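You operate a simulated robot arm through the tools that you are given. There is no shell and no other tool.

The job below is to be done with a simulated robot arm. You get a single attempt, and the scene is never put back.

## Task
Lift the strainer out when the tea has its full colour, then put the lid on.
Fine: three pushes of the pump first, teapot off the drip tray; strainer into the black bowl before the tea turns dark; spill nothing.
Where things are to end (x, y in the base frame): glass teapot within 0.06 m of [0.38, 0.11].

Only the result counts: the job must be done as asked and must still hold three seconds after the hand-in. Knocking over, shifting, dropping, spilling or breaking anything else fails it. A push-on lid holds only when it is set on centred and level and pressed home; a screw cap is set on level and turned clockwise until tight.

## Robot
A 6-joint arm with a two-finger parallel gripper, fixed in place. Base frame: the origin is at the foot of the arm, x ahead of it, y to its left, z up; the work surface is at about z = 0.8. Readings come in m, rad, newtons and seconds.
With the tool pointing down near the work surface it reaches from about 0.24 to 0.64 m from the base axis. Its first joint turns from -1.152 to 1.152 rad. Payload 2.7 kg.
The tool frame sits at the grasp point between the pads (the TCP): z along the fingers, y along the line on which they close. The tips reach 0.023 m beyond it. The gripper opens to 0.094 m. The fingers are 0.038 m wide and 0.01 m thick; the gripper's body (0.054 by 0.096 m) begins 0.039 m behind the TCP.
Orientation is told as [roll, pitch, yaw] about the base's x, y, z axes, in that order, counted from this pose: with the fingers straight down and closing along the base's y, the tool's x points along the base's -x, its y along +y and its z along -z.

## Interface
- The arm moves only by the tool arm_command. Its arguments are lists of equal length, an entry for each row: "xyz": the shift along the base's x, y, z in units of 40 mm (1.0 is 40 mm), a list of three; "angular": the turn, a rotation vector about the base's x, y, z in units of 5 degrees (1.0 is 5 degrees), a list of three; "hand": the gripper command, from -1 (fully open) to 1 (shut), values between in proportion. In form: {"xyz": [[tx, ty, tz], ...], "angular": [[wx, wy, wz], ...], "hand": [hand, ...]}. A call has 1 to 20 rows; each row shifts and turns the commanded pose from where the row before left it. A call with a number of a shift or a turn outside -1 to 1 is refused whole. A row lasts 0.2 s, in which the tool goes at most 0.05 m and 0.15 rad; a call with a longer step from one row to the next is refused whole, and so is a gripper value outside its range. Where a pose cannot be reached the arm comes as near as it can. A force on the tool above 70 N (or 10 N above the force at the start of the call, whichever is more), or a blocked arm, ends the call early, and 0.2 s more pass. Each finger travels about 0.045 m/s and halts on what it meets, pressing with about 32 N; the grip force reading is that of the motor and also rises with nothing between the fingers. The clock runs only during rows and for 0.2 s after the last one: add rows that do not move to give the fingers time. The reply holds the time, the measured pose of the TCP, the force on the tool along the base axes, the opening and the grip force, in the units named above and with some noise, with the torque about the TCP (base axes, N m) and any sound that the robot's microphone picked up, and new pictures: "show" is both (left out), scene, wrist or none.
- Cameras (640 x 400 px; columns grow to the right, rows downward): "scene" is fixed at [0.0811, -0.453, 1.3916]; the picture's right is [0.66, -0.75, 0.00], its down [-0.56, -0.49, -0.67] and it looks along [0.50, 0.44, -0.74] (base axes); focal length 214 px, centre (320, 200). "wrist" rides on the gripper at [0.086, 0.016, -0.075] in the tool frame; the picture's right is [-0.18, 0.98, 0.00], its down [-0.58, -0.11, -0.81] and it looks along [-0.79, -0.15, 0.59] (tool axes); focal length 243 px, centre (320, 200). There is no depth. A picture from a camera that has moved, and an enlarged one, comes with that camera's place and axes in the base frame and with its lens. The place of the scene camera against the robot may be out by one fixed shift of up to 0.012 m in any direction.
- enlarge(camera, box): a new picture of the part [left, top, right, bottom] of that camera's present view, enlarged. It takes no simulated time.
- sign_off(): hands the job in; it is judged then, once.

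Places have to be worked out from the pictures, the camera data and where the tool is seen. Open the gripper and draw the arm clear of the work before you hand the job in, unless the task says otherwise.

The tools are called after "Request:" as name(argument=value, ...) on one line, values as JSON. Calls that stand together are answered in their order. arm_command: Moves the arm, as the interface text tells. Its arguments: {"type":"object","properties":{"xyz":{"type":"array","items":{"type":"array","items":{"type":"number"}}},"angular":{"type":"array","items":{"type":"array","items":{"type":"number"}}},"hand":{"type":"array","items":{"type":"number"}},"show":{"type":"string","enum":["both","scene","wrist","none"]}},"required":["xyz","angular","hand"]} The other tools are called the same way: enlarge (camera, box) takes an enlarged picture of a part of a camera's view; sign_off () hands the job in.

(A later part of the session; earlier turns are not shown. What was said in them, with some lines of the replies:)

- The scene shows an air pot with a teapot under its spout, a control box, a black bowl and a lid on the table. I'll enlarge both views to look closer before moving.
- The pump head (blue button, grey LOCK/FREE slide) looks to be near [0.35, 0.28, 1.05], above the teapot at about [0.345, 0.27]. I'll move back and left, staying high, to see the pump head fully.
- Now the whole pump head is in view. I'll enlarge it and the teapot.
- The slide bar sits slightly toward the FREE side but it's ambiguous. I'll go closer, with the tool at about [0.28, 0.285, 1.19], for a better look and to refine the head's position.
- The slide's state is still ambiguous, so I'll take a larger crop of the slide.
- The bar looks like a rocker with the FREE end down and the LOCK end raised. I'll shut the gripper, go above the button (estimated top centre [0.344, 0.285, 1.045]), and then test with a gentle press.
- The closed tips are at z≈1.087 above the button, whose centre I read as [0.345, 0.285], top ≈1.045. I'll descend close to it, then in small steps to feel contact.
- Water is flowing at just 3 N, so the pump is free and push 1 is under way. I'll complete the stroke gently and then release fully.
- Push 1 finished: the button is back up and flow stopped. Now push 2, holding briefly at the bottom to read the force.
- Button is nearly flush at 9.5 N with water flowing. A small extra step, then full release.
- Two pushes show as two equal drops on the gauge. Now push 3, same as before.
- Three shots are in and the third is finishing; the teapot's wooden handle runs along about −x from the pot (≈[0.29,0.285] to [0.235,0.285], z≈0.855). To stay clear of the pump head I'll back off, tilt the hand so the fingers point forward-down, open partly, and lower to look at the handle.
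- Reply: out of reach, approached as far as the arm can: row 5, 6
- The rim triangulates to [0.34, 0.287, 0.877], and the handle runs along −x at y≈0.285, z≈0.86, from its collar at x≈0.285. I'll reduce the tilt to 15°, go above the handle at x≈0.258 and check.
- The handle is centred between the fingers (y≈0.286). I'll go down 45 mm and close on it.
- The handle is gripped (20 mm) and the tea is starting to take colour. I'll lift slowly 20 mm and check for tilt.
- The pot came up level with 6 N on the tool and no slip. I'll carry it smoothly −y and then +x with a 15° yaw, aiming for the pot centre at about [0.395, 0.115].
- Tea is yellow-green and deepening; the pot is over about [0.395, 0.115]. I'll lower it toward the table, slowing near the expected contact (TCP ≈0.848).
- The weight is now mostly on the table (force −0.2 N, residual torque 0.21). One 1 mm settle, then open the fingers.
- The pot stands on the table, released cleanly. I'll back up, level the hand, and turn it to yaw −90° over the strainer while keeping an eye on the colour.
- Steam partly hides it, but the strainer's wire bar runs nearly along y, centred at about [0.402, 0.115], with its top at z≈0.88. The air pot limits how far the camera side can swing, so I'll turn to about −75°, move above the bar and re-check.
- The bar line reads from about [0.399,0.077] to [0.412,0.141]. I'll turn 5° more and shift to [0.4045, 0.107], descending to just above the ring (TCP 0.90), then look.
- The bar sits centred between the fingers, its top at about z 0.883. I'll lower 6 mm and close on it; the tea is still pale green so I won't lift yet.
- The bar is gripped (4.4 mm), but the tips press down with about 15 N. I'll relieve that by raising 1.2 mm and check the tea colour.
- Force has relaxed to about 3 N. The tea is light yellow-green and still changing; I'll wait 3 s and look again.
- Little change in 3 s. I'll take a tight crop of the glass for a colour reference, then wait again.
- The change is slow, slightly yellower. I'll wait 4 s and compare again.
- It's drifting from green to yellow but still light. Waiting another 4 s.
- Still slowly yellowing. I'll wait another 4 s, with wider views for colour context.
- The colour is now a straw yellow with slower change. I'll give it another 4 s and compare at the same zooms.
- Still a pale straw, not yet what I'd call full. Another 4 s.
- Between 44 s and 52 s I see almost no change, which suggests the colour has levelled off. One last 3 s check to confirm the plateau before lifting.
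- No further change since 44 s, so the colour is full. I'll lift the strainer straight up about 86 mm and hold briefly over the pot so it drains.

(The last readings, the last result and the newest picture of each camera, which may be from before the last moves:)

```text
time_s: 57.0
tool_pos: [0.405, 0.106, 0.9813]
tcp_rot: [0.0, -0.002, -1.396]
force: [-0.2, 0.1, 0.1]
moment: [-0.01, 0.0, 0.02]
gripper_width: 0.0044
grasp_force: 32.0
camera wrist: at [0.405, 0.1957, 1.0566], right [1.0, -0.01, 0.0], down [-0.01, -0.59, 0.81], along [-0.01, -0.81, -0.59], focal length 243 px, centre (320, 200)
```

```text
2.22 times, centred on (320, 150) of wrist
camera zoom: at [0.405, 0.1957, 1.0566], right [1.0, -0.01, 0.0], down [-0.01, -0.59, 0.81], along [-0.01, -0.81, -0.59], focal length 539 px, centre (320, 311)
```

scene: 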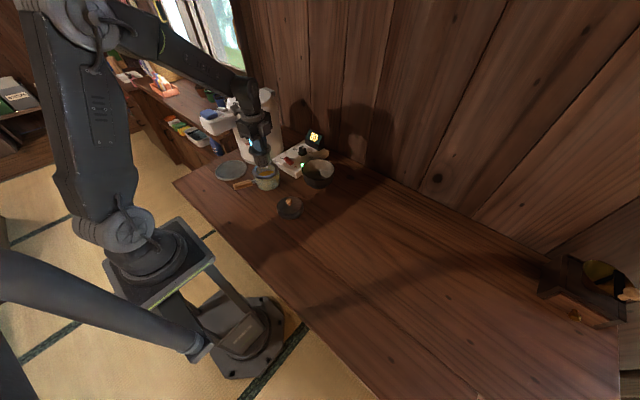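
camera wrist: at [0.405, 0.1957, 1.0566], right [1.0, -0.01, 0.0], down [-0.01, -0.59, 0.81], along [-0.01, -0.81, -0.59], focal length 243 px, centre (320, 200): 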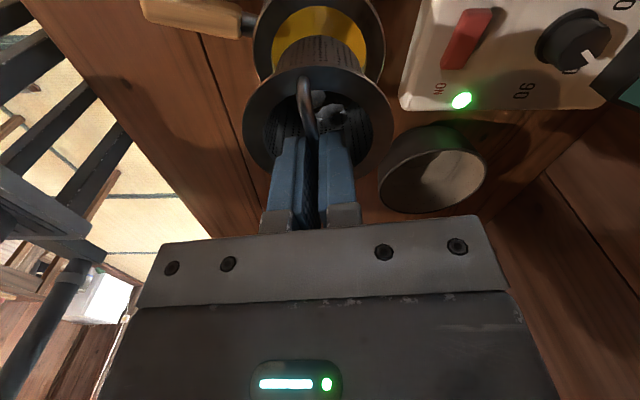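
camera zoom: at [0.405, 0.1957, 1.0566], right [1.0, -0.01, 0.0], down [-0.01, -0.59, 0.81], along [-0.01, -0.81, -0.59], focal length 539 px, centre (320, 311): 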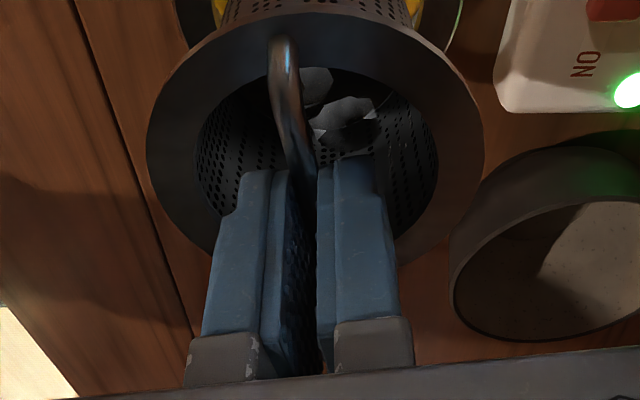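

The tea is a clear golden yellow and the strainer is out intact. I place the bowl rim centre at about [0.535, −0.03, 0.865]; I'll let it drip over the pot for a second and then carry it across above the bowl.

Request:
arm_command(xyz=[[0, 0, 0], [0, 0, 0], [0, 0, 0], [0, 0, 0], [0, 0, 0.1], [0.25, -0.25, 0.15], [0.45, -0.45, 0], [0.6, -0.6, 0], [0.6, -0.65, 0], [0.6, -0.65, 0], [0.45, -0.5, 0], [0.25, -0.25, 0], [0, 0, 0]], angular=[[0, 0, 0], [0, 0, 0], [0, 0, 0], [0, 0, 0], [0, 0, 0], [0, 0, 0], [0, 0, 0], [0, 0, 0], [0, 0, 0], [0, 0, 0], [0, 0, 0], [0, 0, 0], [0, 0, 0]], hand=[1, 1, 1, 1, 1, 1, 1, 1, 1, 1, 1, 1, 1])

Request:
enlarge(camera="scene", box=[245, 110, 365, 210])

Request:
enlarge(camera="wrist", box=[200, 0, 440, 200])

```text
time_s: 59.8
tool_pos: [0.5328, -0.0273, 0.9912]
tcp_rot: [0.002, -0.002, -1.395]
force: [-0.4, -0.2, -0.2]
moment: [0.03, 0.01, 0.02]
gripper_width: 0.0044
grasp_force: 32.4
camera wrist: at [0.5328, 0.0614, 1.0661], right [1.0, -0.01, 0.0], down [-0.01, -0.59, 0.81], along [-0.01, -0.81, -0.59], focal length 243 px, centre (320, 200)
```

scene: 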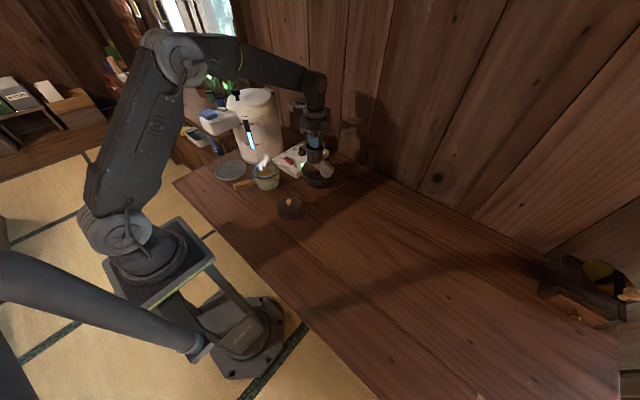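
wrist: 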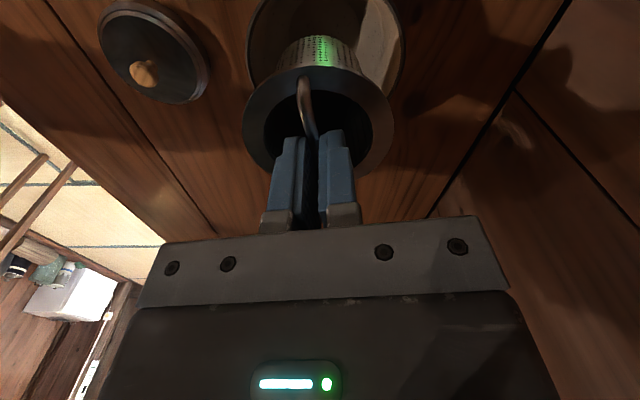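

```text
4.00 times, centred on (305, 160) of scene
camera zoom: at [0.0811, -0.453, 1.3916], right [0.66, -0.75, 0.0], down [-0.56, -0.49, -0.67], along [0.5, 0.44, -0.74], focal length 858 px, centre (380, 360)
```

zoom: 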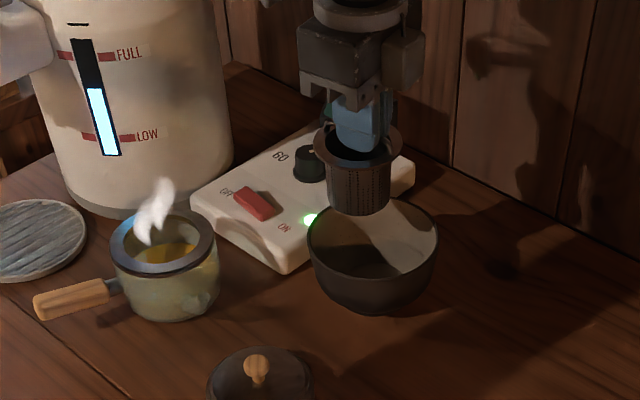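

```text
2.00 times, centred on (320, 100) of wrist
camera zoom: at [0.5328, 0.0614, 1.0661], right [1.0, -0.01, 0.0], down [-0.01, -0.59, 0.81], along [-0.01, -0.81, -0.59], focal length 485 px, centre (320, 400)
```

zoom: 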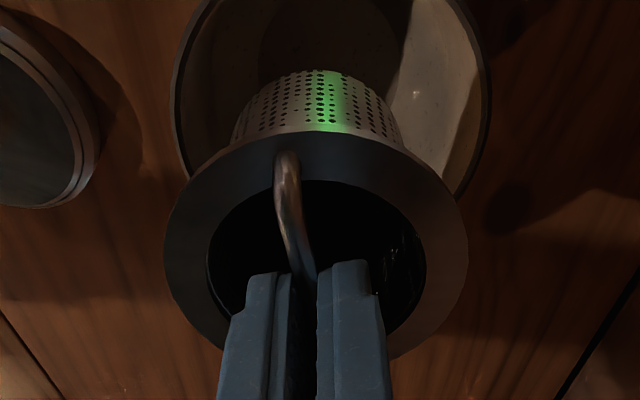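

The strainer hangs at about [0.531, −0.016] and the bowl's centre is about [0.5365, −0.019]. I'll shift 5 mm, then lower into the bowl, slowing toward the bottom.

Request:
arm_command(xyz=[[0.13, -0.08, -0.4], [0, 0, -0.7], [0, 0, -0.7], [0, 0, -0.5], [0, 0, -0.3], [0, 0, -0.15]], angular=[[0, 0, 0], [0, 0, 0], [0, 0, 0], [0, 0, 0], [0, 0, 0], [0, 0, 0]], hand=[1, 1, 1, 1, 1, 1])

Request:
enlarge(camera="scene", box=[245, 110, 365, 210])

Request:
enlarge(camera="wrist", box=[200, 20, 440, 220])

```text
time_s: 61.2
tool_pos: [0.5397, -0.0299, 0.888]
tcp_rot: [0.013, -0.005, -1.396]
force: [-15.0, -0.2, 51.1]
moment: [-0.11, 0.33, 0.0]
gripper_width: 0.0046
grasp_force: 32.0
camera wrist: at [0.5388, 0.0593, 0.9623], right [1.0, -0.01, 0.01], down [-0.02, -0.59, 0.81], along [0.0, -0.81, -0.59], focal length 243 px, centre (320, 200)
```

scene: 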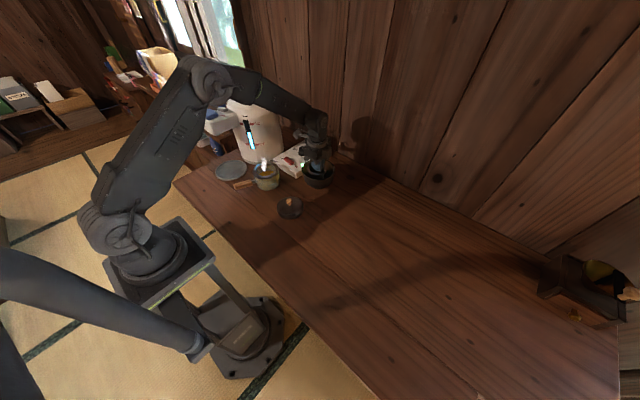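
wrist: 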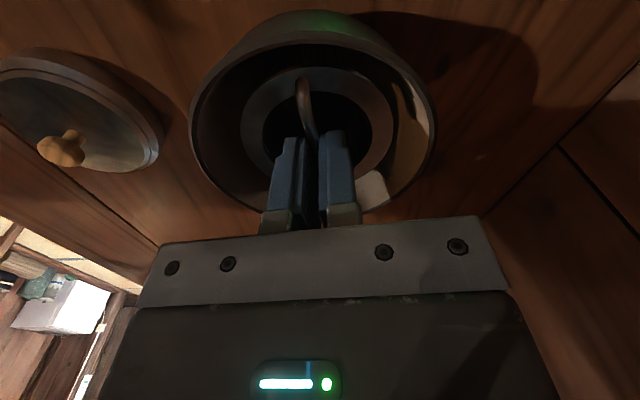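

```text
4.00 times, centred on (305, 160) of scene
camera zoom: at [0.0799, -0.4529, 1.3917], right [0.66, -0.75, 0.0], down [-0.56, -0.49, -0.67], along [0.5, 0.44, -0.74], focal length 858 px, centre (380, 360)
```

zoom: 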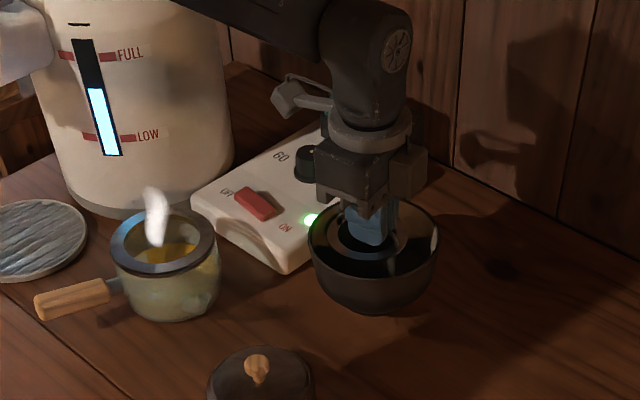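

```text
2.00 times, centred on (320, 120) of wrist
camera zoom: at [0.5388, 0.0593, 0.9623], right [1.0, -0.01, 0.01], down [-0.02, -0.59, 0.81], along [0.0, -0.81, -0.59], focal length 485 px, centre (320, 360)
```

zoom: 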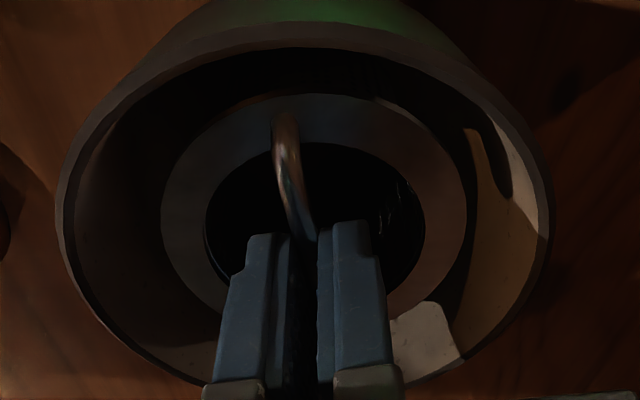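

The strainer has bottomed in the bowl (51 N). I'll raise 6 mm to relieve it and read again before releasing.

Request:
arm_command(xyz=[[-0.04, 0, 0.15], [0, 0, 0]], angular=[[0, 0, 0], [0, 0, 0]], hand=[1, 1], show="none")

```text
time_s: 61.8
tool_pos: [0.5356, -0.03, 0.888]
tcp_rot: [0.006, -0.004, -1.397]
force: [6.9, -2.8, 18.1]
moment: [-0.52, -0.35, 0.06]
gripper_width: 0.0045
grasp_force: 32.9
```

Still 18 N on it; raise 2 mm more.

Request:
arm_command(xyz=[[0.02, 0, 0.05], [0, 0, 0]], angular=[[0, 0, 0], [0, 0, 0]], hand=[1, 1], show="none")

```text
time_s: 62.4
tool_pos: [0.535, -0.0298, 0.889]
tcp_rot: [-0.003, 0.0, -1.395]
force: [2.5, -3.8, 5.8]
moment: [-0.42, -0.11, 0.03]
gripper_width: 0.0045
grasp_force: 32.7
```

Down to about 6 N. I'll open the fingers slightly to release the bar and then rise straight up.

Request:
arm_command(xyz=[[0, 0, 0], [0, 0, 0], [0, 0, 0], [0, 0, 0.3], [0, 0, 0.8], [0, 0, 1], [0, 0, 1]], angular=[[0, 0, 0], [0, 0, 0], [0, 0, 0], [0, 0, 0], [0, 0, 0], [0, 0, 0], [0, 0, 0]], hand=[0.7, 0.4, 0.4, 0.4, 0.4, 0.4, 0.4])

Request:
enlarge(camera="scene", box=[225, 120, 345, 220])

Request:
enlarge(camera="wrist", box=[80, 0, 480, 200])

```text
time_s: 64.0
tool_pos: [0.5366, -0.0312, 1.0132]
tcp_rot: [-0.001, -0.001, -1.397]
force: [0.2, -0.5, -0.8]
moment: [0.01, 0.01, -0.01]
gripper_width: 0.0282
grasp_force: 0.0
camera wrist: at [0.5366, 0.0571, 1.0887], right [1.0, -0.01, 0.0], down [-0.01, -0.59, 0.81], along [-0.01, -0.81, -0.59], focal length 243 px, centre (320, 200)
```

scene: 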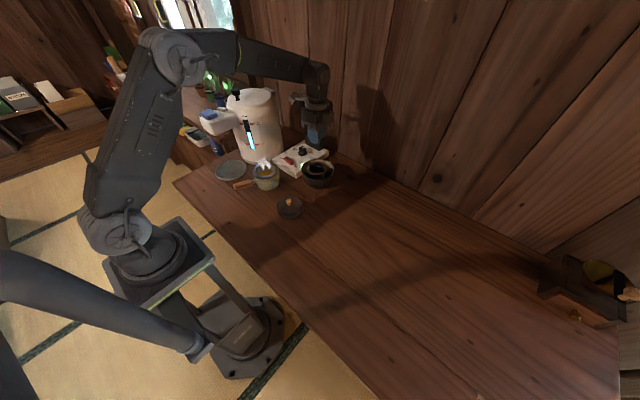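
wrist: 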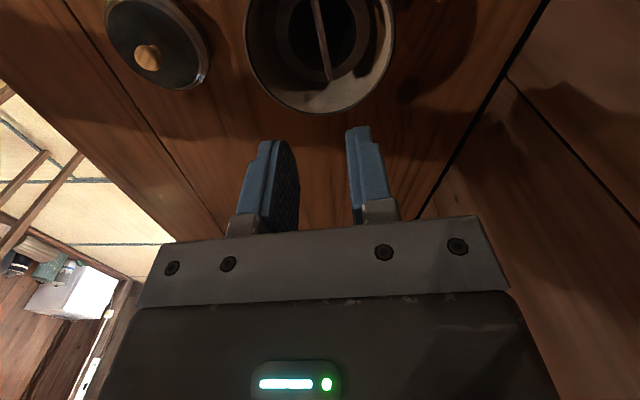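

```text
4.00 times, centred on (285, 170) of scene
camera zoom: at [0.0811, -0.453, 1.3916], right [0.66, -0.75, 0.0], down [-0.56, -0.49, -0.67], along [0.5, 0.44, -0.74], focal length 858 px, centre (460, 320)
```

zoom: 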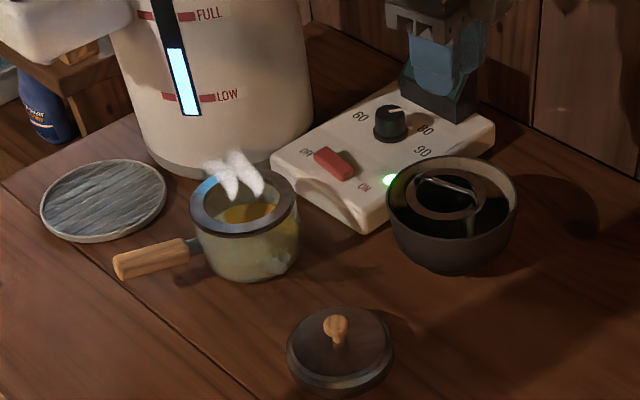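

```text
1.60 times, centred on (280, 100) of wrist
camera zoom: at [0.5366, 0.0571, 1.0887], right [1.0, -0.01, 0.0], down [-0.01, -0.59, 0.81], along [-0.01, -0.81, -0.59], focal length 388 px, centre (384, 360)
```

zoom: 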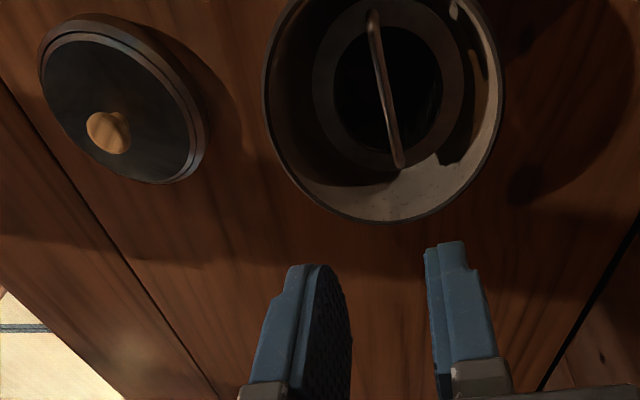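

The strainer rests in the bowl. The lid's knob triangulates to about [0.368, −0.051, 0.838]; I'll move above it and take a close look.

Request:
arm_command(xyz=[[-0.84, -0.1, -0.1], [-0.84, -0.1, -0.3], [-0.84, -0.1, -0.3], [-0.84, -0.1, -0.4], [-0.84, -0.1, -0.4], [0, 0, 0]], angular=[[0, 0, 0], [0, 0, 0], [0, 0, 0], [0, 0, 0], [0, 0, 0], [0, 0, 0]], hand=[0, 0, 0, 0, 0, 0])

Request:
enlarge(camera="scene", box=[240, 150, 340, 230])

Request:
enlarge(camera="wrist", box=[200, 20, 440, 220])

```text
time_s: 65.4
tool_pos: [0.3677, -0.0508, 0.953]
tcp_rot: [-0.001, -0.002, -1.396]
force: [0.0, -0.2, -0.4]
moment: [0.02, 0.0, 0.0]
gripper_width: 0.047
grasp_force: 0.0
camera wrist: at [0.3686, 0.0378, 1.0282], right [1.0, -0.01, 0.0], down [-0.01, -0.59, 0.81], along [-0.01, -0.81, -0.59], focal length 243 px, centre (320, 200)
```

scene: 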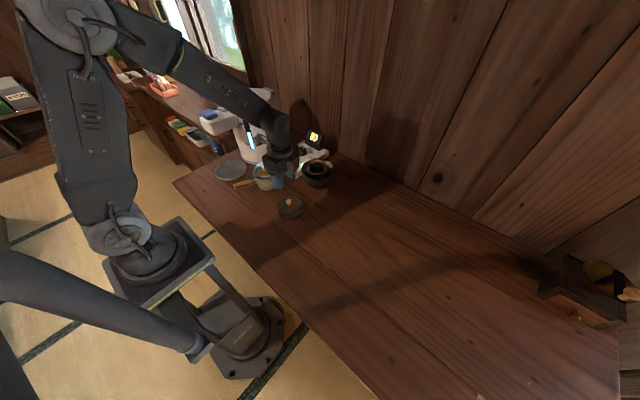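
wrist: 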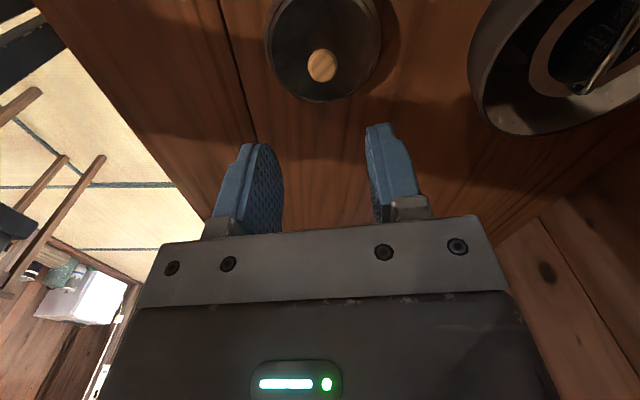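

```text
5.00 times, centred on (290, 190) of scene
camera zoom: at [0.0811, -0.453, 1.3916], right [0.66, -0.75, 0.0], down [-0.56, -0.49, -0.67], along [0.5, 0.44, -0.74], focal length 1072 px, centre (470, 250)
```

zoom: 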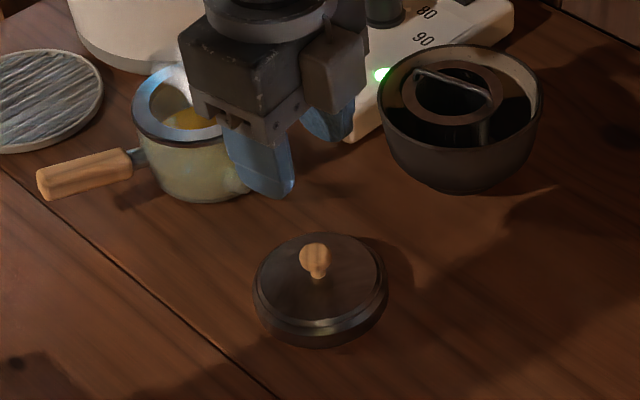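

```text
2.00 times, centred on (320, 120) of wrist
camera zoom: at [0.3686, 0.0378, 1.0282], right [1.0, -0.01, 0.0], down [-0.01, -0.59, 0.81], along [-0.01, -0.81, -0.59], focal length 485 px, centre (320, 360)
```

zoom: 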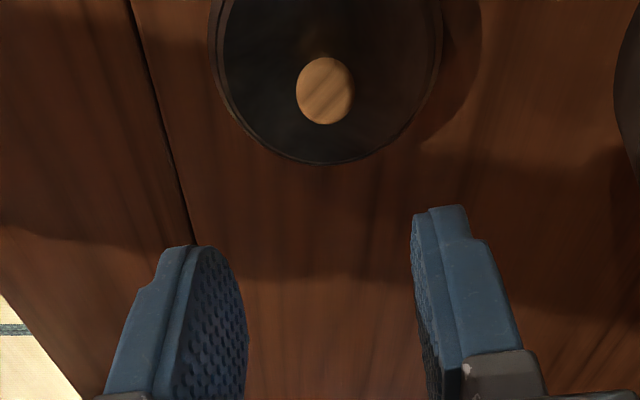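

The knob centre reads [0.369, −0.049, ≈0.84]; the ball is ~21 mm. I'll descend to TCP z≈0.846 and check the force before closing.

Request:
arm_command(xyz=[[0.03, 0.03, -0.8], [0, 0, -0.8], [0, 0, -0.6], [0, 0, -0.3], [0, 0, -0.18], [0, 0, 0]], angular=[[0, 0, 0], [0, 0, 0], [0, 0, 0], [0, 0, 0], [0, 0, 0], [0, 0, 0]], hand=[0, 0, 0, 0, 0, 0])

Request:
enlarge(camera="scene", box=[240, 150, 340, 230])

Request:
enlarge(camera="wrist", box=[200, 20, 440, 220])

```text
time_s: 66.8
tool_pos: [0.37, -0.0481, 0.8473]
tcp_rot: [-0.001, -0.001, -1.397]
force: [-4.3, -1.2, 11.7]
moment: [-0.07, 0.12, 0.04]
gripper_width: 0.0469
grasp_force: 0.0
camera wrist: at [0.3696, 0.0407, 0.9217], right [1.0, -0.01, 0.0], down [-0.01, -0.59, 0.81], along [-0.01, -0.81, -0.59], focal length 243 px, centre (320, 200)
```

scene: 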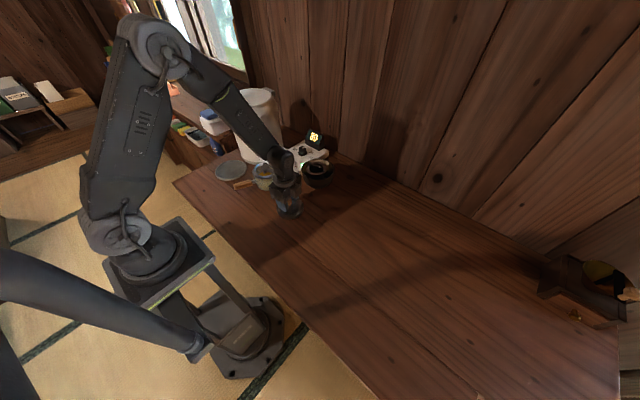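
wrist: 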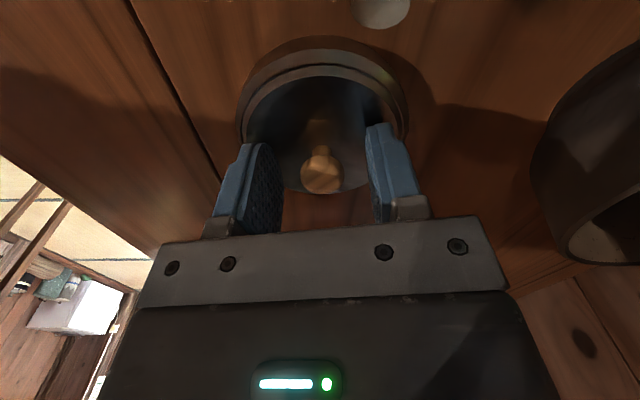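

```text
5.00 times, centred on (290, 190) of scene
camera zoom: at [0.0809, -0.453, 1.3916], right [0.66, -0.75, 0.0], down [-0.56, -0.49, -0.67], along [0.5, 0.44, -0.74], focal length 1072 px, centre (470, 250)
```

zoom: 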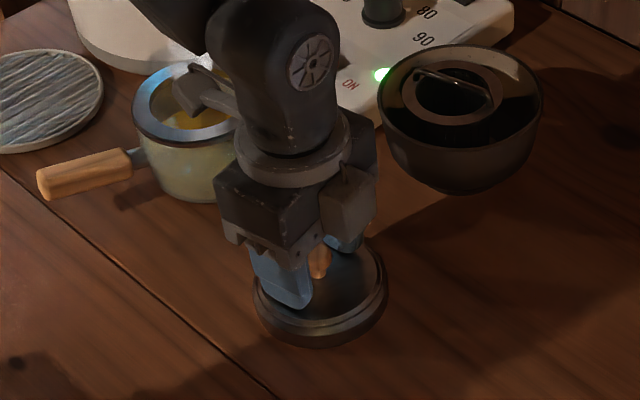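

```text
2.00 times, centred on (320, 120) of wrist
camera zoom: at [0.3696, 0.0407, 0.9217], right [1.0, -0.01, 0.0], down [-0.01, -0.59, 0.81], along [-0.01, -0.81, -0.59], focal length 485 px, centre (320, 360)
```

zoom: 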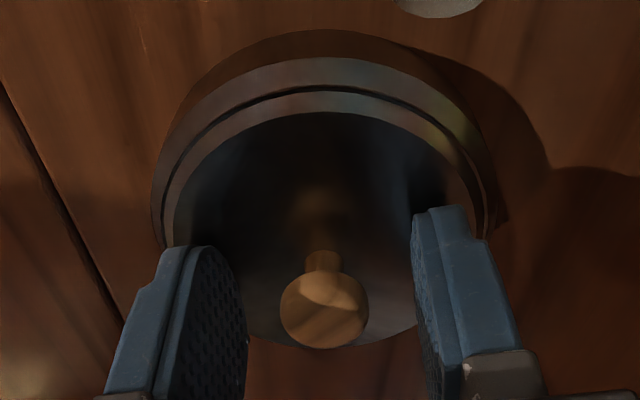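

The tips lightly touch the lid's top (12 N) with the knob centred between them. I'll raise 3 mm and close on the knob.

Request:
arm_command(xyz=[[0, 0, 0.09], [0, 0, 0], [0, 0, 0], [0, 0, 0], [0, 0, 0]], angular=[[0, 0, 0], [0, 0, 0], [0, 0, 0], [0, 0, 0], [0, 0, 0]], hand=[0, 0.5, 1, 1, 1], show="none")

```text
time_s: 68.0
tool_pos: [0.3685, -0.0492, 0.8525]
tcp_rot: [0.0, -0.002, -1.396]
force: [-1.8, 0.4, 3.9]
moment: [0.02, 0.02, -0.04]
gripper_width: 0.0198
grasp_force: 31.7
```

Knob gripped at 19.8 mm. I'll lift straight up 100 mm and check the lid hangs level.

Request:
arm_command(xyz=[[0, 0, 0.2], [0, 0, 0.5], [0, 0, 0.8], [0, 0, 0.7], [0, 0, 0.3], [0, 0, 0]], angular=[[0, 0, 0], [0, 0, 0], [0, 0, 0], [0, 0, 0], [0, 0, 0], [0, 0, 0]], hand=[1, 1, 1, 1, 1, 1])

Request:
enlarge(camera="scene", box=[230, 130, 330, 210])

Request:
enlarge(camera="wrist", box=[200, 20, 440, 220])

```text
time_s: 69.4
tool_pos: [0.3692, -0.0502, 0.9514]
tcp_rot: [0.0, -0.002, -1.396]
force: [0.5, 0.4, -0.6]
moment: [0.0, 0.0, 0.02]
gripper_width: 0.0195
grasp_force: 32.1
camera wrist: at [0.369, 0.0389, 1.0261], right [1.0, -0.01, 0.0], down [-0.01, -0.59, 0.81], along [-0.01, -0.81, -0.59], focal length 243 px, centre (320, 200)
```

scene: 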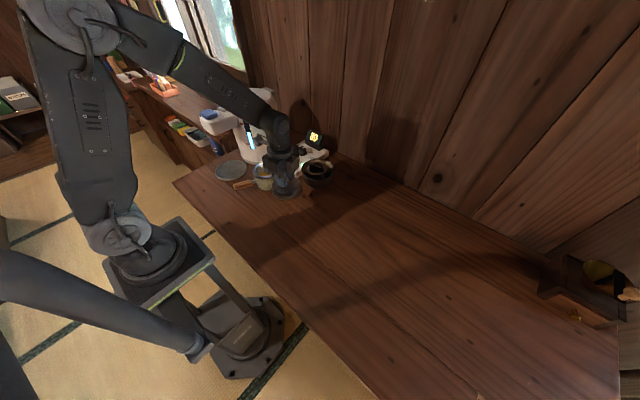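
wrist: 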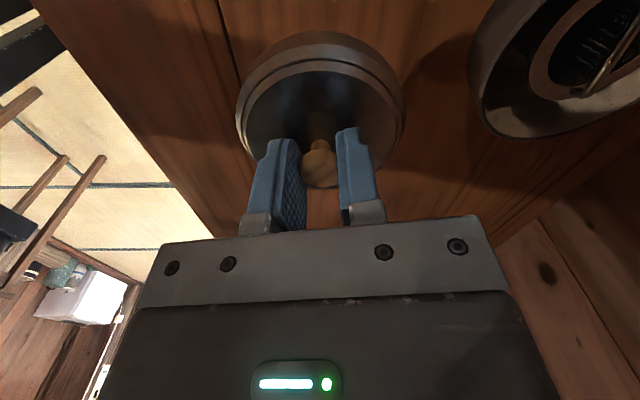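

```text
5.00 times, centred on (280, 170) of scene
camera zoom: at [0.0811, -0.453, 1.3916], right [0.66, -0.75, 0.0], down [-0.56, -0.49, -0.67], along [0.5, 0.44, -0.74], focal length 1072 px, centre (520, 350)
```

zoom: 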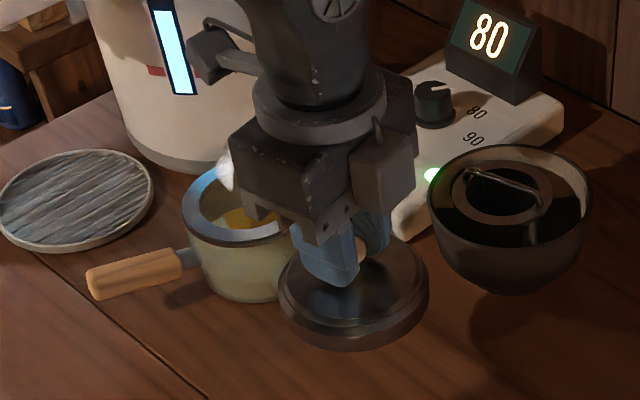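

```text
2.00 times, centred on (320, 120) of wrist
camera zoom: at [0.369, 0.0389, 1.0261], right [1.0, -0.01, 0.0], down [-0.01, -0.59, 0.81], along [-0.01, -0.81, -0.59], focal length 485 px, centre (320, 360)
```

zoom: 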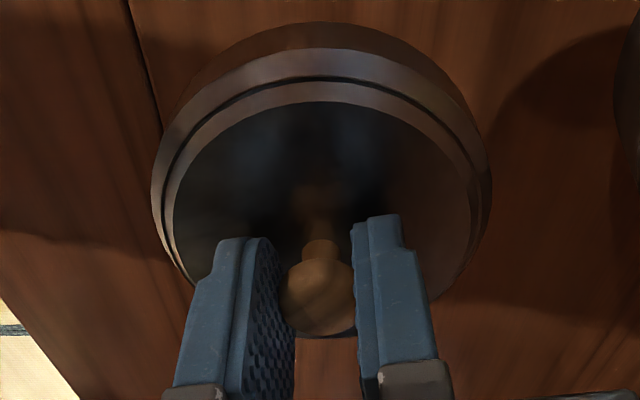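

The lid hangs level, centred under the hand. I'll carry it over to the pot (rim centre ≈[0.402, 0.118]), turning the hand back to about −40° so the camera stays well clear of the air pot.

Request:
arm_command(xyz=[[0.1, 0.3, 0.2], [0.1, 0.5, 0.2], [0.1, 0.6, 0], [0.1, 0.7, 0], [0.1, 0.7, 0], [0.1, 0.6, 0], [0.1, 0.5, 0], [0.12, 0.3, 0], [0, 0, 0]], angular=[[0, 0, 1], [0, 0, 1], [0, 0, 1], [0, 0, 1], [0, 0, 1], [0, 0, 1], [0, 0, 1], [0, 0, 1], [0, 0, 0]], hand=[1, 1, 1, 1, 1, 1, 1, 1, 1])

Request:
enlarge(camera="scene", box=[220, 120, 320, 200])

Request:
enlarge(camera="wrist", box=[200, 0, 440, 200])

```text
time_s: 71.4
tool_pos: [0.4029, 0.1204, 0.9671]
tcp_rot: [-0.001, 0.0, -0.697]
force: [-0.2, 0.0, -0.6]
moment: [0.0, 0.04, 0.0]
gripper_width: 0.0198
grasp_force: 32.0
camera wrist: at [0.3472, 0.1883, 1.0412], right [0.77, 0.64, 0.0], down [0.37, -0.46, 0.81], along [0.51, -0.62, -0.59], focal length 243 px, centre (320, 200)
```

scene: 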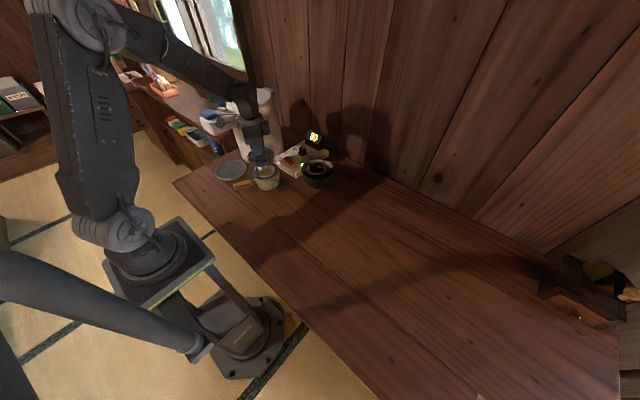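
wrist: 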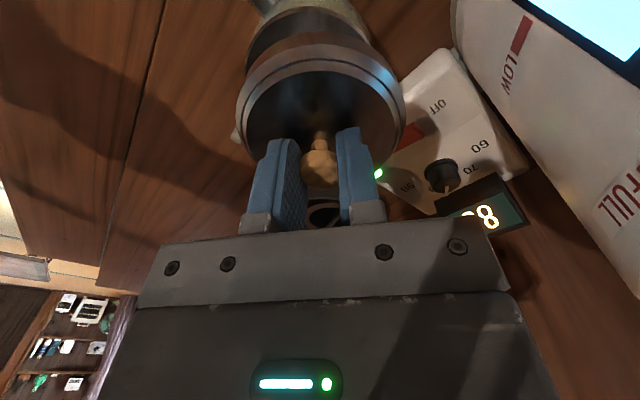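

```text
5.00 times, centred on (270, 160) of scene
camera zoom: at [0.0811, -0.453, 1.3916], right [0.66, -0.75, 0.0], down [-0.56, -0.49, -0.67], along [0.5, 0.44, -0.74], focal length 1072 px, centre (570, 400)
```

zoom: 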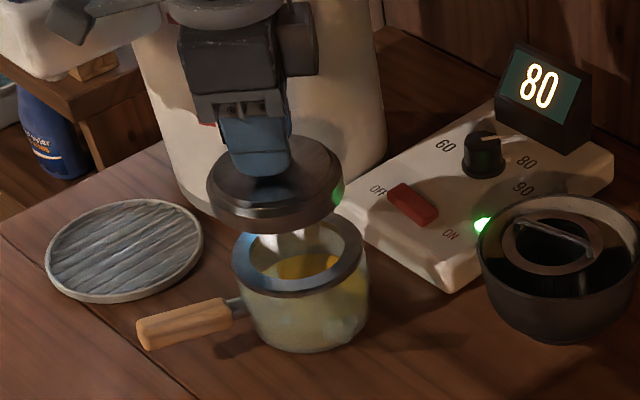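

```text
2.00 times, centred on (320, 100) of wrist
camera zoom: at [0.3472, 0.1883, 1.0412], right [0.77, 0.64, 0.0], down [0.37, -0.46, 0.81], along [0.51, -0.62, -0.59], focal length 485 px, centre (320, 400)
```

zoom: 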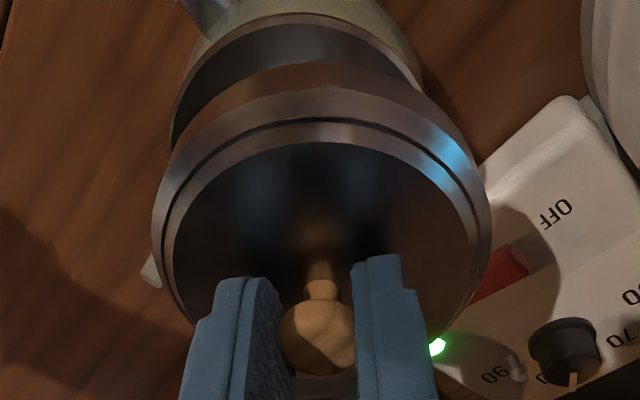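

The scene and wrist estimates of the rim centre differ by several mm, so I'll take finer crops before lowering.

Request:
enlarge(camera="wrist", box=[220, 0, 420, 120])

Request:
enlarge(camera="scene", box=[255, 140, 300, 195])

```text
3.20 times, centred on (320, 60) of wrist
camera zoom: at [0.3472, 0.1883, 1.0412], right [0.77, 0.64, 0.0], down [0.37, -0.46, 0.81], along [0.51, -0.62, -0.59], focal length 776 px, centre (320, 648)
```

zoom: 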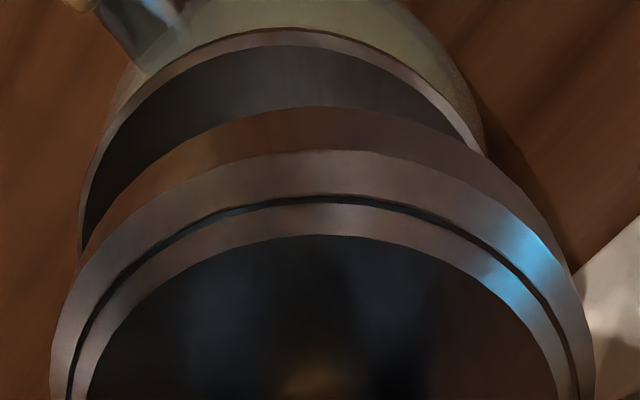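

```text
7.27 times, centred on (278, 168) of scene
camera zoom: at [0.0811, -0.453, 1.3916], right [0.66, -0.75, 0.0], down [-0.56, -0.49, -0.67], along [0.5, 0.44, -0.74], focal length 1560 px, centre (629, 436)
```

zoom: 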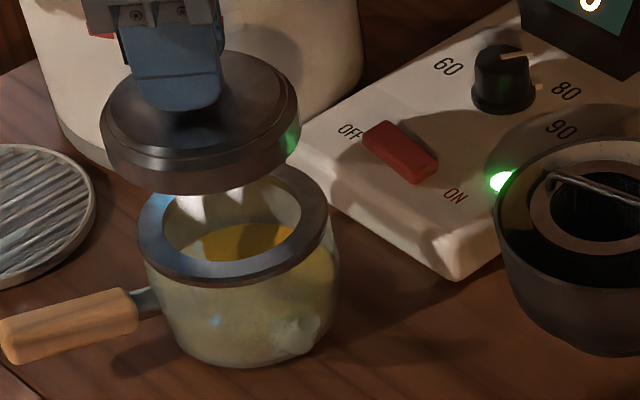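

Using the two cameras' sideways offsets (their axes are nearly perpendicular), the rim centre is about 1 mm −x and 6–7 mm −y of the lid. I'll shift by that and lower to about 9 mm above the rim for a tighter check.

Request:
arm_command(xyz=[[-0.02, -0.16, -0.2], [0, 0, -0.4], [0, 0, -0.35], [0, 0, 0]], angular=[[0, 0, 0], [0, 0, 0], [0, 0, 0], [0, 0, 0]], hand=[1, 1, 1, 1], show="none")

Request:
enlarge(camera="wrist", box=[220, 0, 420, 120])

Request:
enlarge(camera="scene", box=[250, 150, 290, 195])

```text
time_s: 72.4
tool_pos: [0.4011, 0.112, 0.9289]
tcp_rot: [0.0, -0.001, -0.7]
force: [0.6, -0.4, -0.9]
moment: [-0.05, 0.02, -0.03]
gripper_width: 0.0198
grasp_force: 31.9
```

```text
3.20 times, centred on (320, 60) of wrist
camera zoom: at [0.3455, 0.1816, 1.0031], right [0.77, 0.63, 0.0], down [0.37, -0.46, 0.81], along [0.51, -0.62, -0.59], focal length 776 px, centre (320, 648)
```

zoom: 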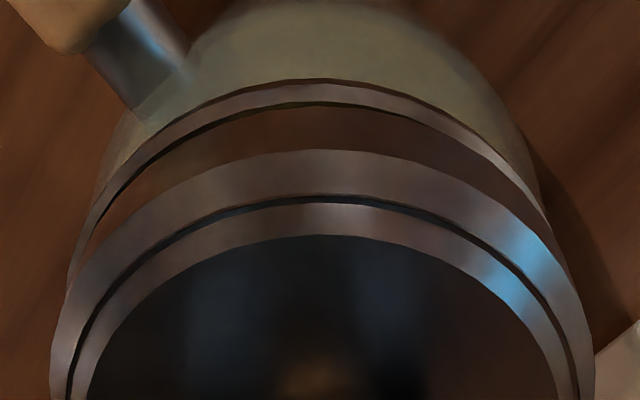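

```text
8.89 times, centred on (270, 172) of scene
camera zoom: at [0.0811, -0.453, 1.3916], right [0.66, -0.75, 0.0], down [-0.56, -0.49, -0.67], along [0.5, 0.44, -0.74], focal length 1906 px, centre (764, 444)
```

zoom: 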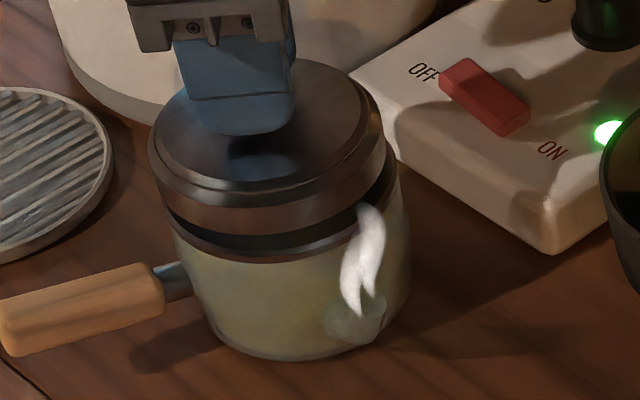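

Much closer: the rim is still about 3 mm further −y. I'll correct that, lower 5 mm more and look again.

Request:
arm_command(xyz=[[0.005, -0.08, -0.05], [0, 0, -0.08], [0, 0, 0]], angular=[[0, 0, 0], [0, 0, 0], [0, 0, 0]], hand=[1, 1, 1], show="none")

Request:
enlarge(camera="wrist", box=[220, 0, 420, 120])

Request:
enlarge(camera="scene", box=[250, 150, 290, 195])

```text
time_s: 73.2
tool_pos: [0.4018, 0.1103, 0.9224]
tcp_rot: [0.0, -0.001, -0.7]
force: [-0.7, 0.2, -0.8]
moment: [0.0, 0.02, 0.03]
gripper_width: 0.0196
grasp_force: 32.0
```

```text
3.20 times, centred on (320, 60) of wrist
camera zoom: at [0.3457, 0.1787, 0.9976], right [0.77, 0.63, 0.0], down [0.37, -0.46, 0.81], along [0.51, -0.62, -0.59], focal length 776 px, centre (320, 648)
```

zoom: 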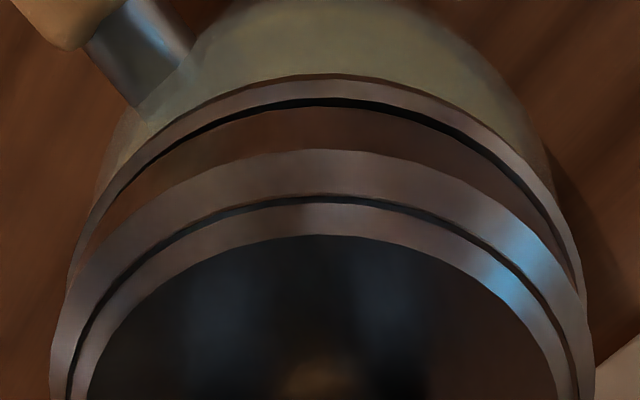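

```text
8.89 times, centred on (270, 172) of scene
camera zoom: at [0.0811, -0.453, 1.3916], right [0.66, -0.75, 0.0], down [-0.56, -0.49, -0.67], along [0.5, 0.44, -0.74], focal length 1906 px, centre (764, 444)
```

zoom: 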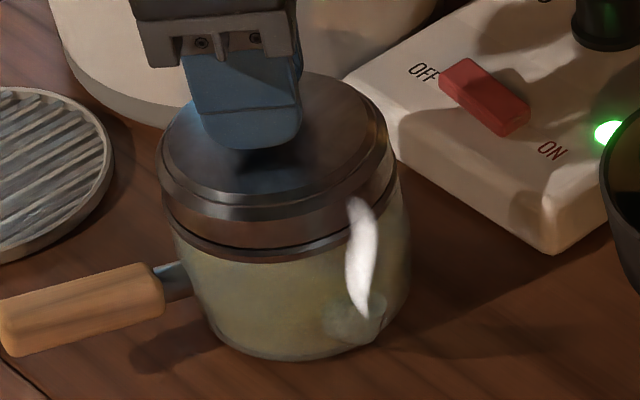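

Both views now show the lid and rim concentric to about 1 mm. I'll lower in small steps to contact.

Request:
arm_command(xyz=[[0, 0, -0.06], [0, 0, -0.06], [0, 0, 0]], angular=[[0, 0, 0], [0, 0, 0], [0, 0, 0]], hand=[1, 1, 1], show="none")

Request:
enlarge(camera="wrist", box=[220, 0, 420, 120])

Request:
enlarge(camera="scene", box=[250, 150, 290, 195])

```text
time_s: 74.0
tool_pos: [0.4017, 0.1111, 0.9221]
tcp_rot: [0.005, -0.005, -0.699]
force: [-9.9, 1.7, 38.8]
moment: [0.04, 0.21, -0.16]
gripper_width: 0.0196
grasp_force: 32.1
heard: snap
```

```text
3.20 times, centred on (320, 60) of wrist
camera zoom: at [0.3457, 0.1791, 0.9954], right [0.77, 0.64, 0.01], down [0.37, -0.46, 0.81], along [0.52, -0.62, -0.59], focal length 776 px, centre (320, 648)
```

zoom: 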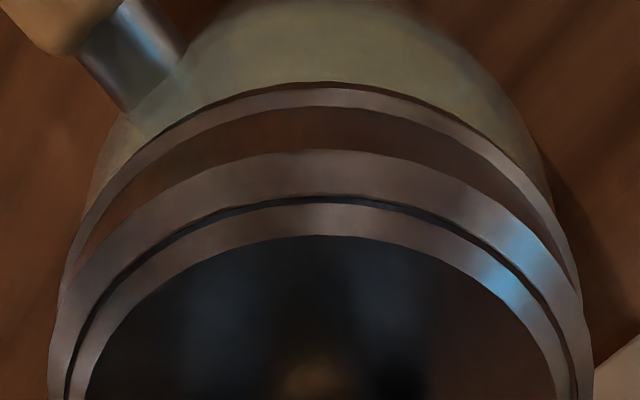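

```text
8.89 times, centred on (270, 172) of scene
camera zoom: at [0.0804, -0.4531, 1.3916], right [0.66, -0.75, 0.0], down [-0.56, -0.49, -0.67], along [0.5, 0.44, -0.74], focal length 1906 px, centre (764, 444)
```

zoom: 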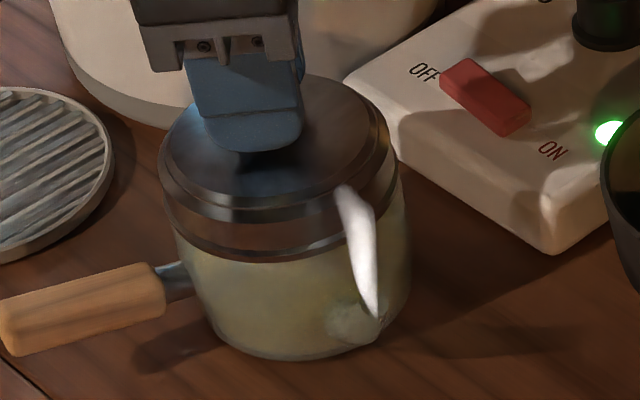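

I heard a snap at about 39 N and the lid sits flush all round. I'll ease the pressure by 4 mm of command and read the force before releasing.

Request:
arm_command(xyz=[[0, 0, 0.06], [0, 0, 0.02], [0, 0, 0]], angular=[[0, 0, 0], [0, 0, 0], [0, 0, 0]], hand=[1, 1, 1], show="none")

```text
time_s: 74.8
tool_pos: [0.4015, 0.1095, 0.9215]
tcp_rot: [-0.003, -0.002, -0.698]
force: [4.1, 2.6, 4.8]
moment: [-0.12, -0.37, 0.06]
gripper_width: 0.0198
grasp_force: 32.3
```

Only ~5 N left. I'll open the fingers and lift straight away, then inspect.

Request:
arm_command(xyz=[[0, 0, 0], [0, 0, 0], [0, 0, 0], [0, 0, 0.4], [0, 0, 1], [0, 0, 1], [0, 0, 1]], angular=[[0, 0, 0], [0, 0, 0], [0, 0, 0], [0, 0, 0], [0, 0, 0], [0, 0, 0], [0, 0, 0]], hand=[0.4, 0, 0, 0, 0, 0, 0])

Request:
enlarge(camera="scene", box=[245, 140, 305, 200])

Request:
enlarge(camera="wrist", box=[200, 0, 440, 200])

```text
time_s: 76.4
tool_pos: [0.4011, 0.1089, 1.0582]
tcp_rot: [0.0, 0.0, -0.698]
force: [1.0, 0.5, 0.4]
moment: [-0.01, 0.03, -0.01]
gripper_width: 0.047
grasp_force: 0.0
camera wrist: at [0.3451, 0.1782, 1.1327], right [0.77, 0.63, 0.0], down [0.37, -0.46, 0.81], along [0.51, -0.62, -0.59], focal length 243 px, centre (320, 200)
```

scene: 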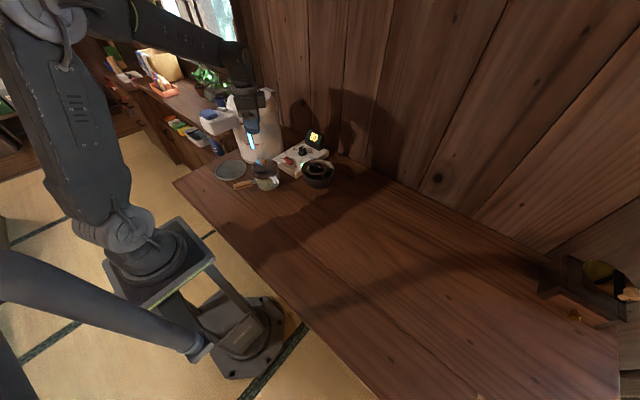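
wrist: 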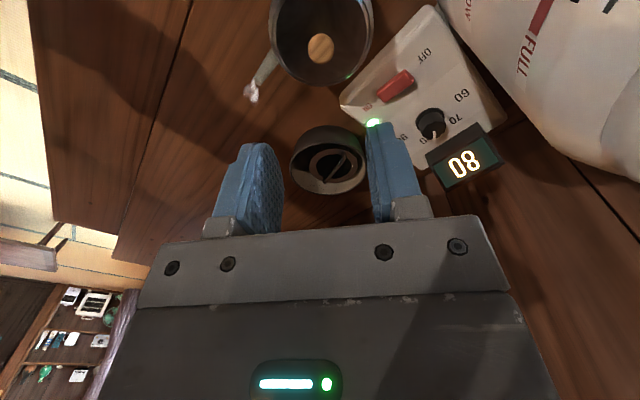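

```text
6.67 times, centred on (275, 170) of scene
camera zoom: at [0.0811, -0.453, 1.3916], right [0.66, -0.75, 0.0], down [-0.56, -0.49, -0.67], along [0.5, 0.44, -0.74], focal length 1430 px, centre (620, 400)
```

zoom: 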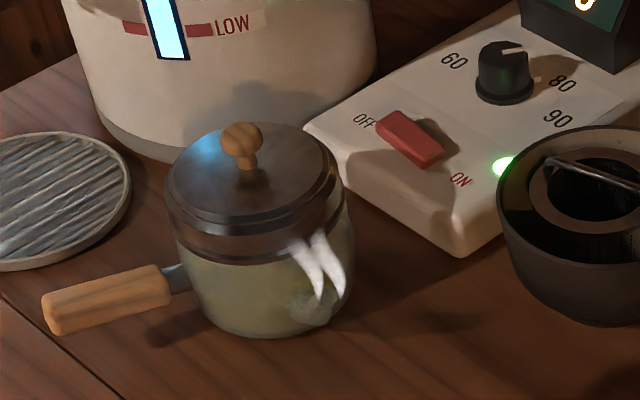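

```text
2.00 times, centred on (320, 100) of wrist
camera zoom: at [0.3451, 0.1782, 1.1327], right [0.77, 0.63, 0.0], down [0.37, -0.46, 0.81], along [0.51, -0.62, -0.59], focal length 485 px, centre (320, 400)
```

zoom: 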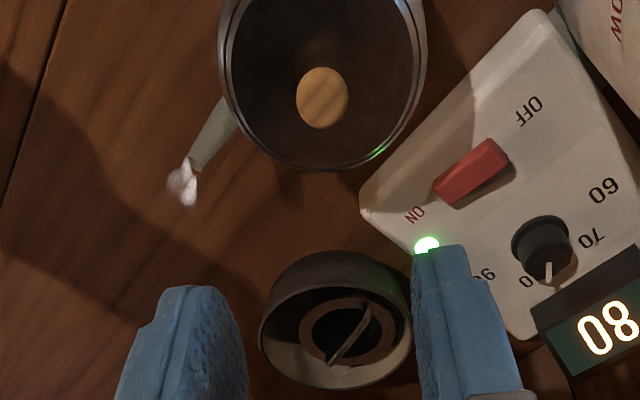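

The lid is flush, level and centred, steam comes only from the spout, and the pot stands at about [0.402, 0.111], inside the allowed zone. I'll open fully and draw the arm up and away, then do a last check.

Request:
arm_command(xyz=[[0, 0, 1], [0, -0.3, 1], [-0.3, -0.7, 0.5], [-0.3, -0.7, 0.5], [-0.3, -0.7, 0.5], [-0.3, -0.7, 0.3], [0, 0, 0]], angular=[[0, 0, 0], [0, 0, 0], [0, 0, 0], [0, 0, 0], [0, 0, 0], [0, 0, 0], [0, 0, 0]], hand=[-0.5, -1, -1, -1, -1, -1, -1])

Request:
enlarge(camera="scene", box=[190, 80, 350, 220])

Request:
enlarge(camera="scene", box=[245, 150, 345, 215])

```text
time_s: 78.0
tool_pos: [0.3531, -0.0131, 1.21]
tcp_rot: [0.0, -0.002, -0.699]
force: [-0.6, 0.3, -0.2]
moment: [0.0, 0.0, 0.01]
gripper_width: 0.094
grasp_force: 0.0
camera wrist: at [0.297, 0.0548, 1.2842], right [0.77, 0.63, 0.0], down [0.37, -0.46, 0.81], along [0.51, -0.62, -0.59], focal length 243 px, centre (320, 200)
```

scene: 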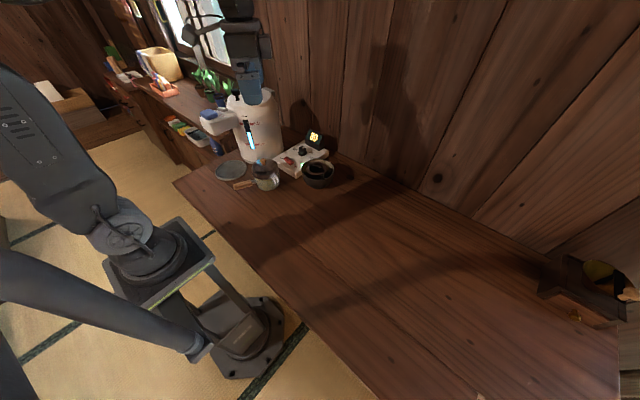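
wrist: 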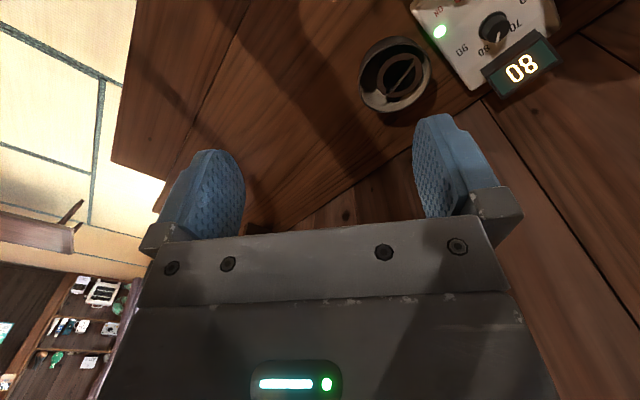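

```text
2.86 times, centred on (270, 150) of scene
camera zoom: at [0.0811, -0.453, 1.3916], right [0.66, -0.75, 0.0], down [-0.56, -0.49, -0.67], along [0.5, 0.44, -0.74], focal length 613 px, centre (463, 343)
```

zoom: 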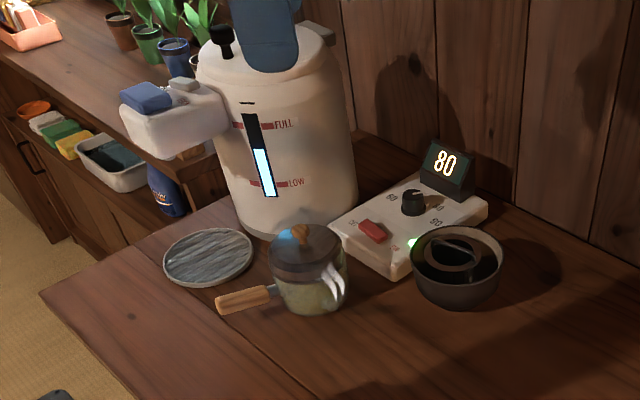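

```text
6.15 times, centred on (295, 182) of scene
camera zoom: at [0.0811, -0.453, 1.3916], right [0.66, -0.75, 0.0], down [-0.56, -0.49, -0.67], along [0.5, 0.44, -0.74], focal length 1320 px, centre (474, 308)
```

zoom: 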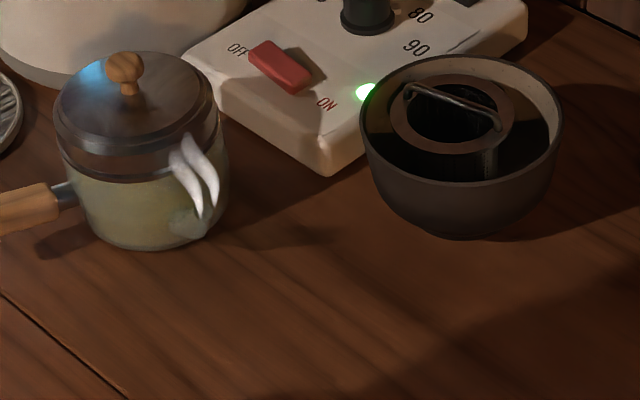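

The pot is lidded near its target, the strainer is in the black bowl, nothing is spilled or moved, and the arm is clear with the gripper open. I'm handing the job in.

Request:
sign_off()

```text
The job is handed in.
```

The job is handed in, and everything you asked for was done as far as the pictures show. I don't have the judge's result.

- **Water:** I pushed the pump three times. The gauge fell by about the same amount each time, and the water went into the pot.
- **Teapot:** it is off the drip tray and stands at about [0.402, 0.111]. That is roughly 0.02 m from the target.
- **Tea:** I lifted the strainer at about 55 s, roughly 50 s after the first water went in. The colour had stopped changing since about 44 s, and the tea was clear golden yellow. I judged "full colour" by eye, so that timing is the least certain part.
- **Strainer:** it rests in the black bowl, slightly tilted. It pressed down with about 51 N when it touched the bottom, but the bowl doesn't look shifted.
- **Lid:** it snapped on at about 39 N and looks level, centred and flush with the rim.

In the last pictures nothing looks spilled or knocked over. The gripper is open and the arm is clear of the work.
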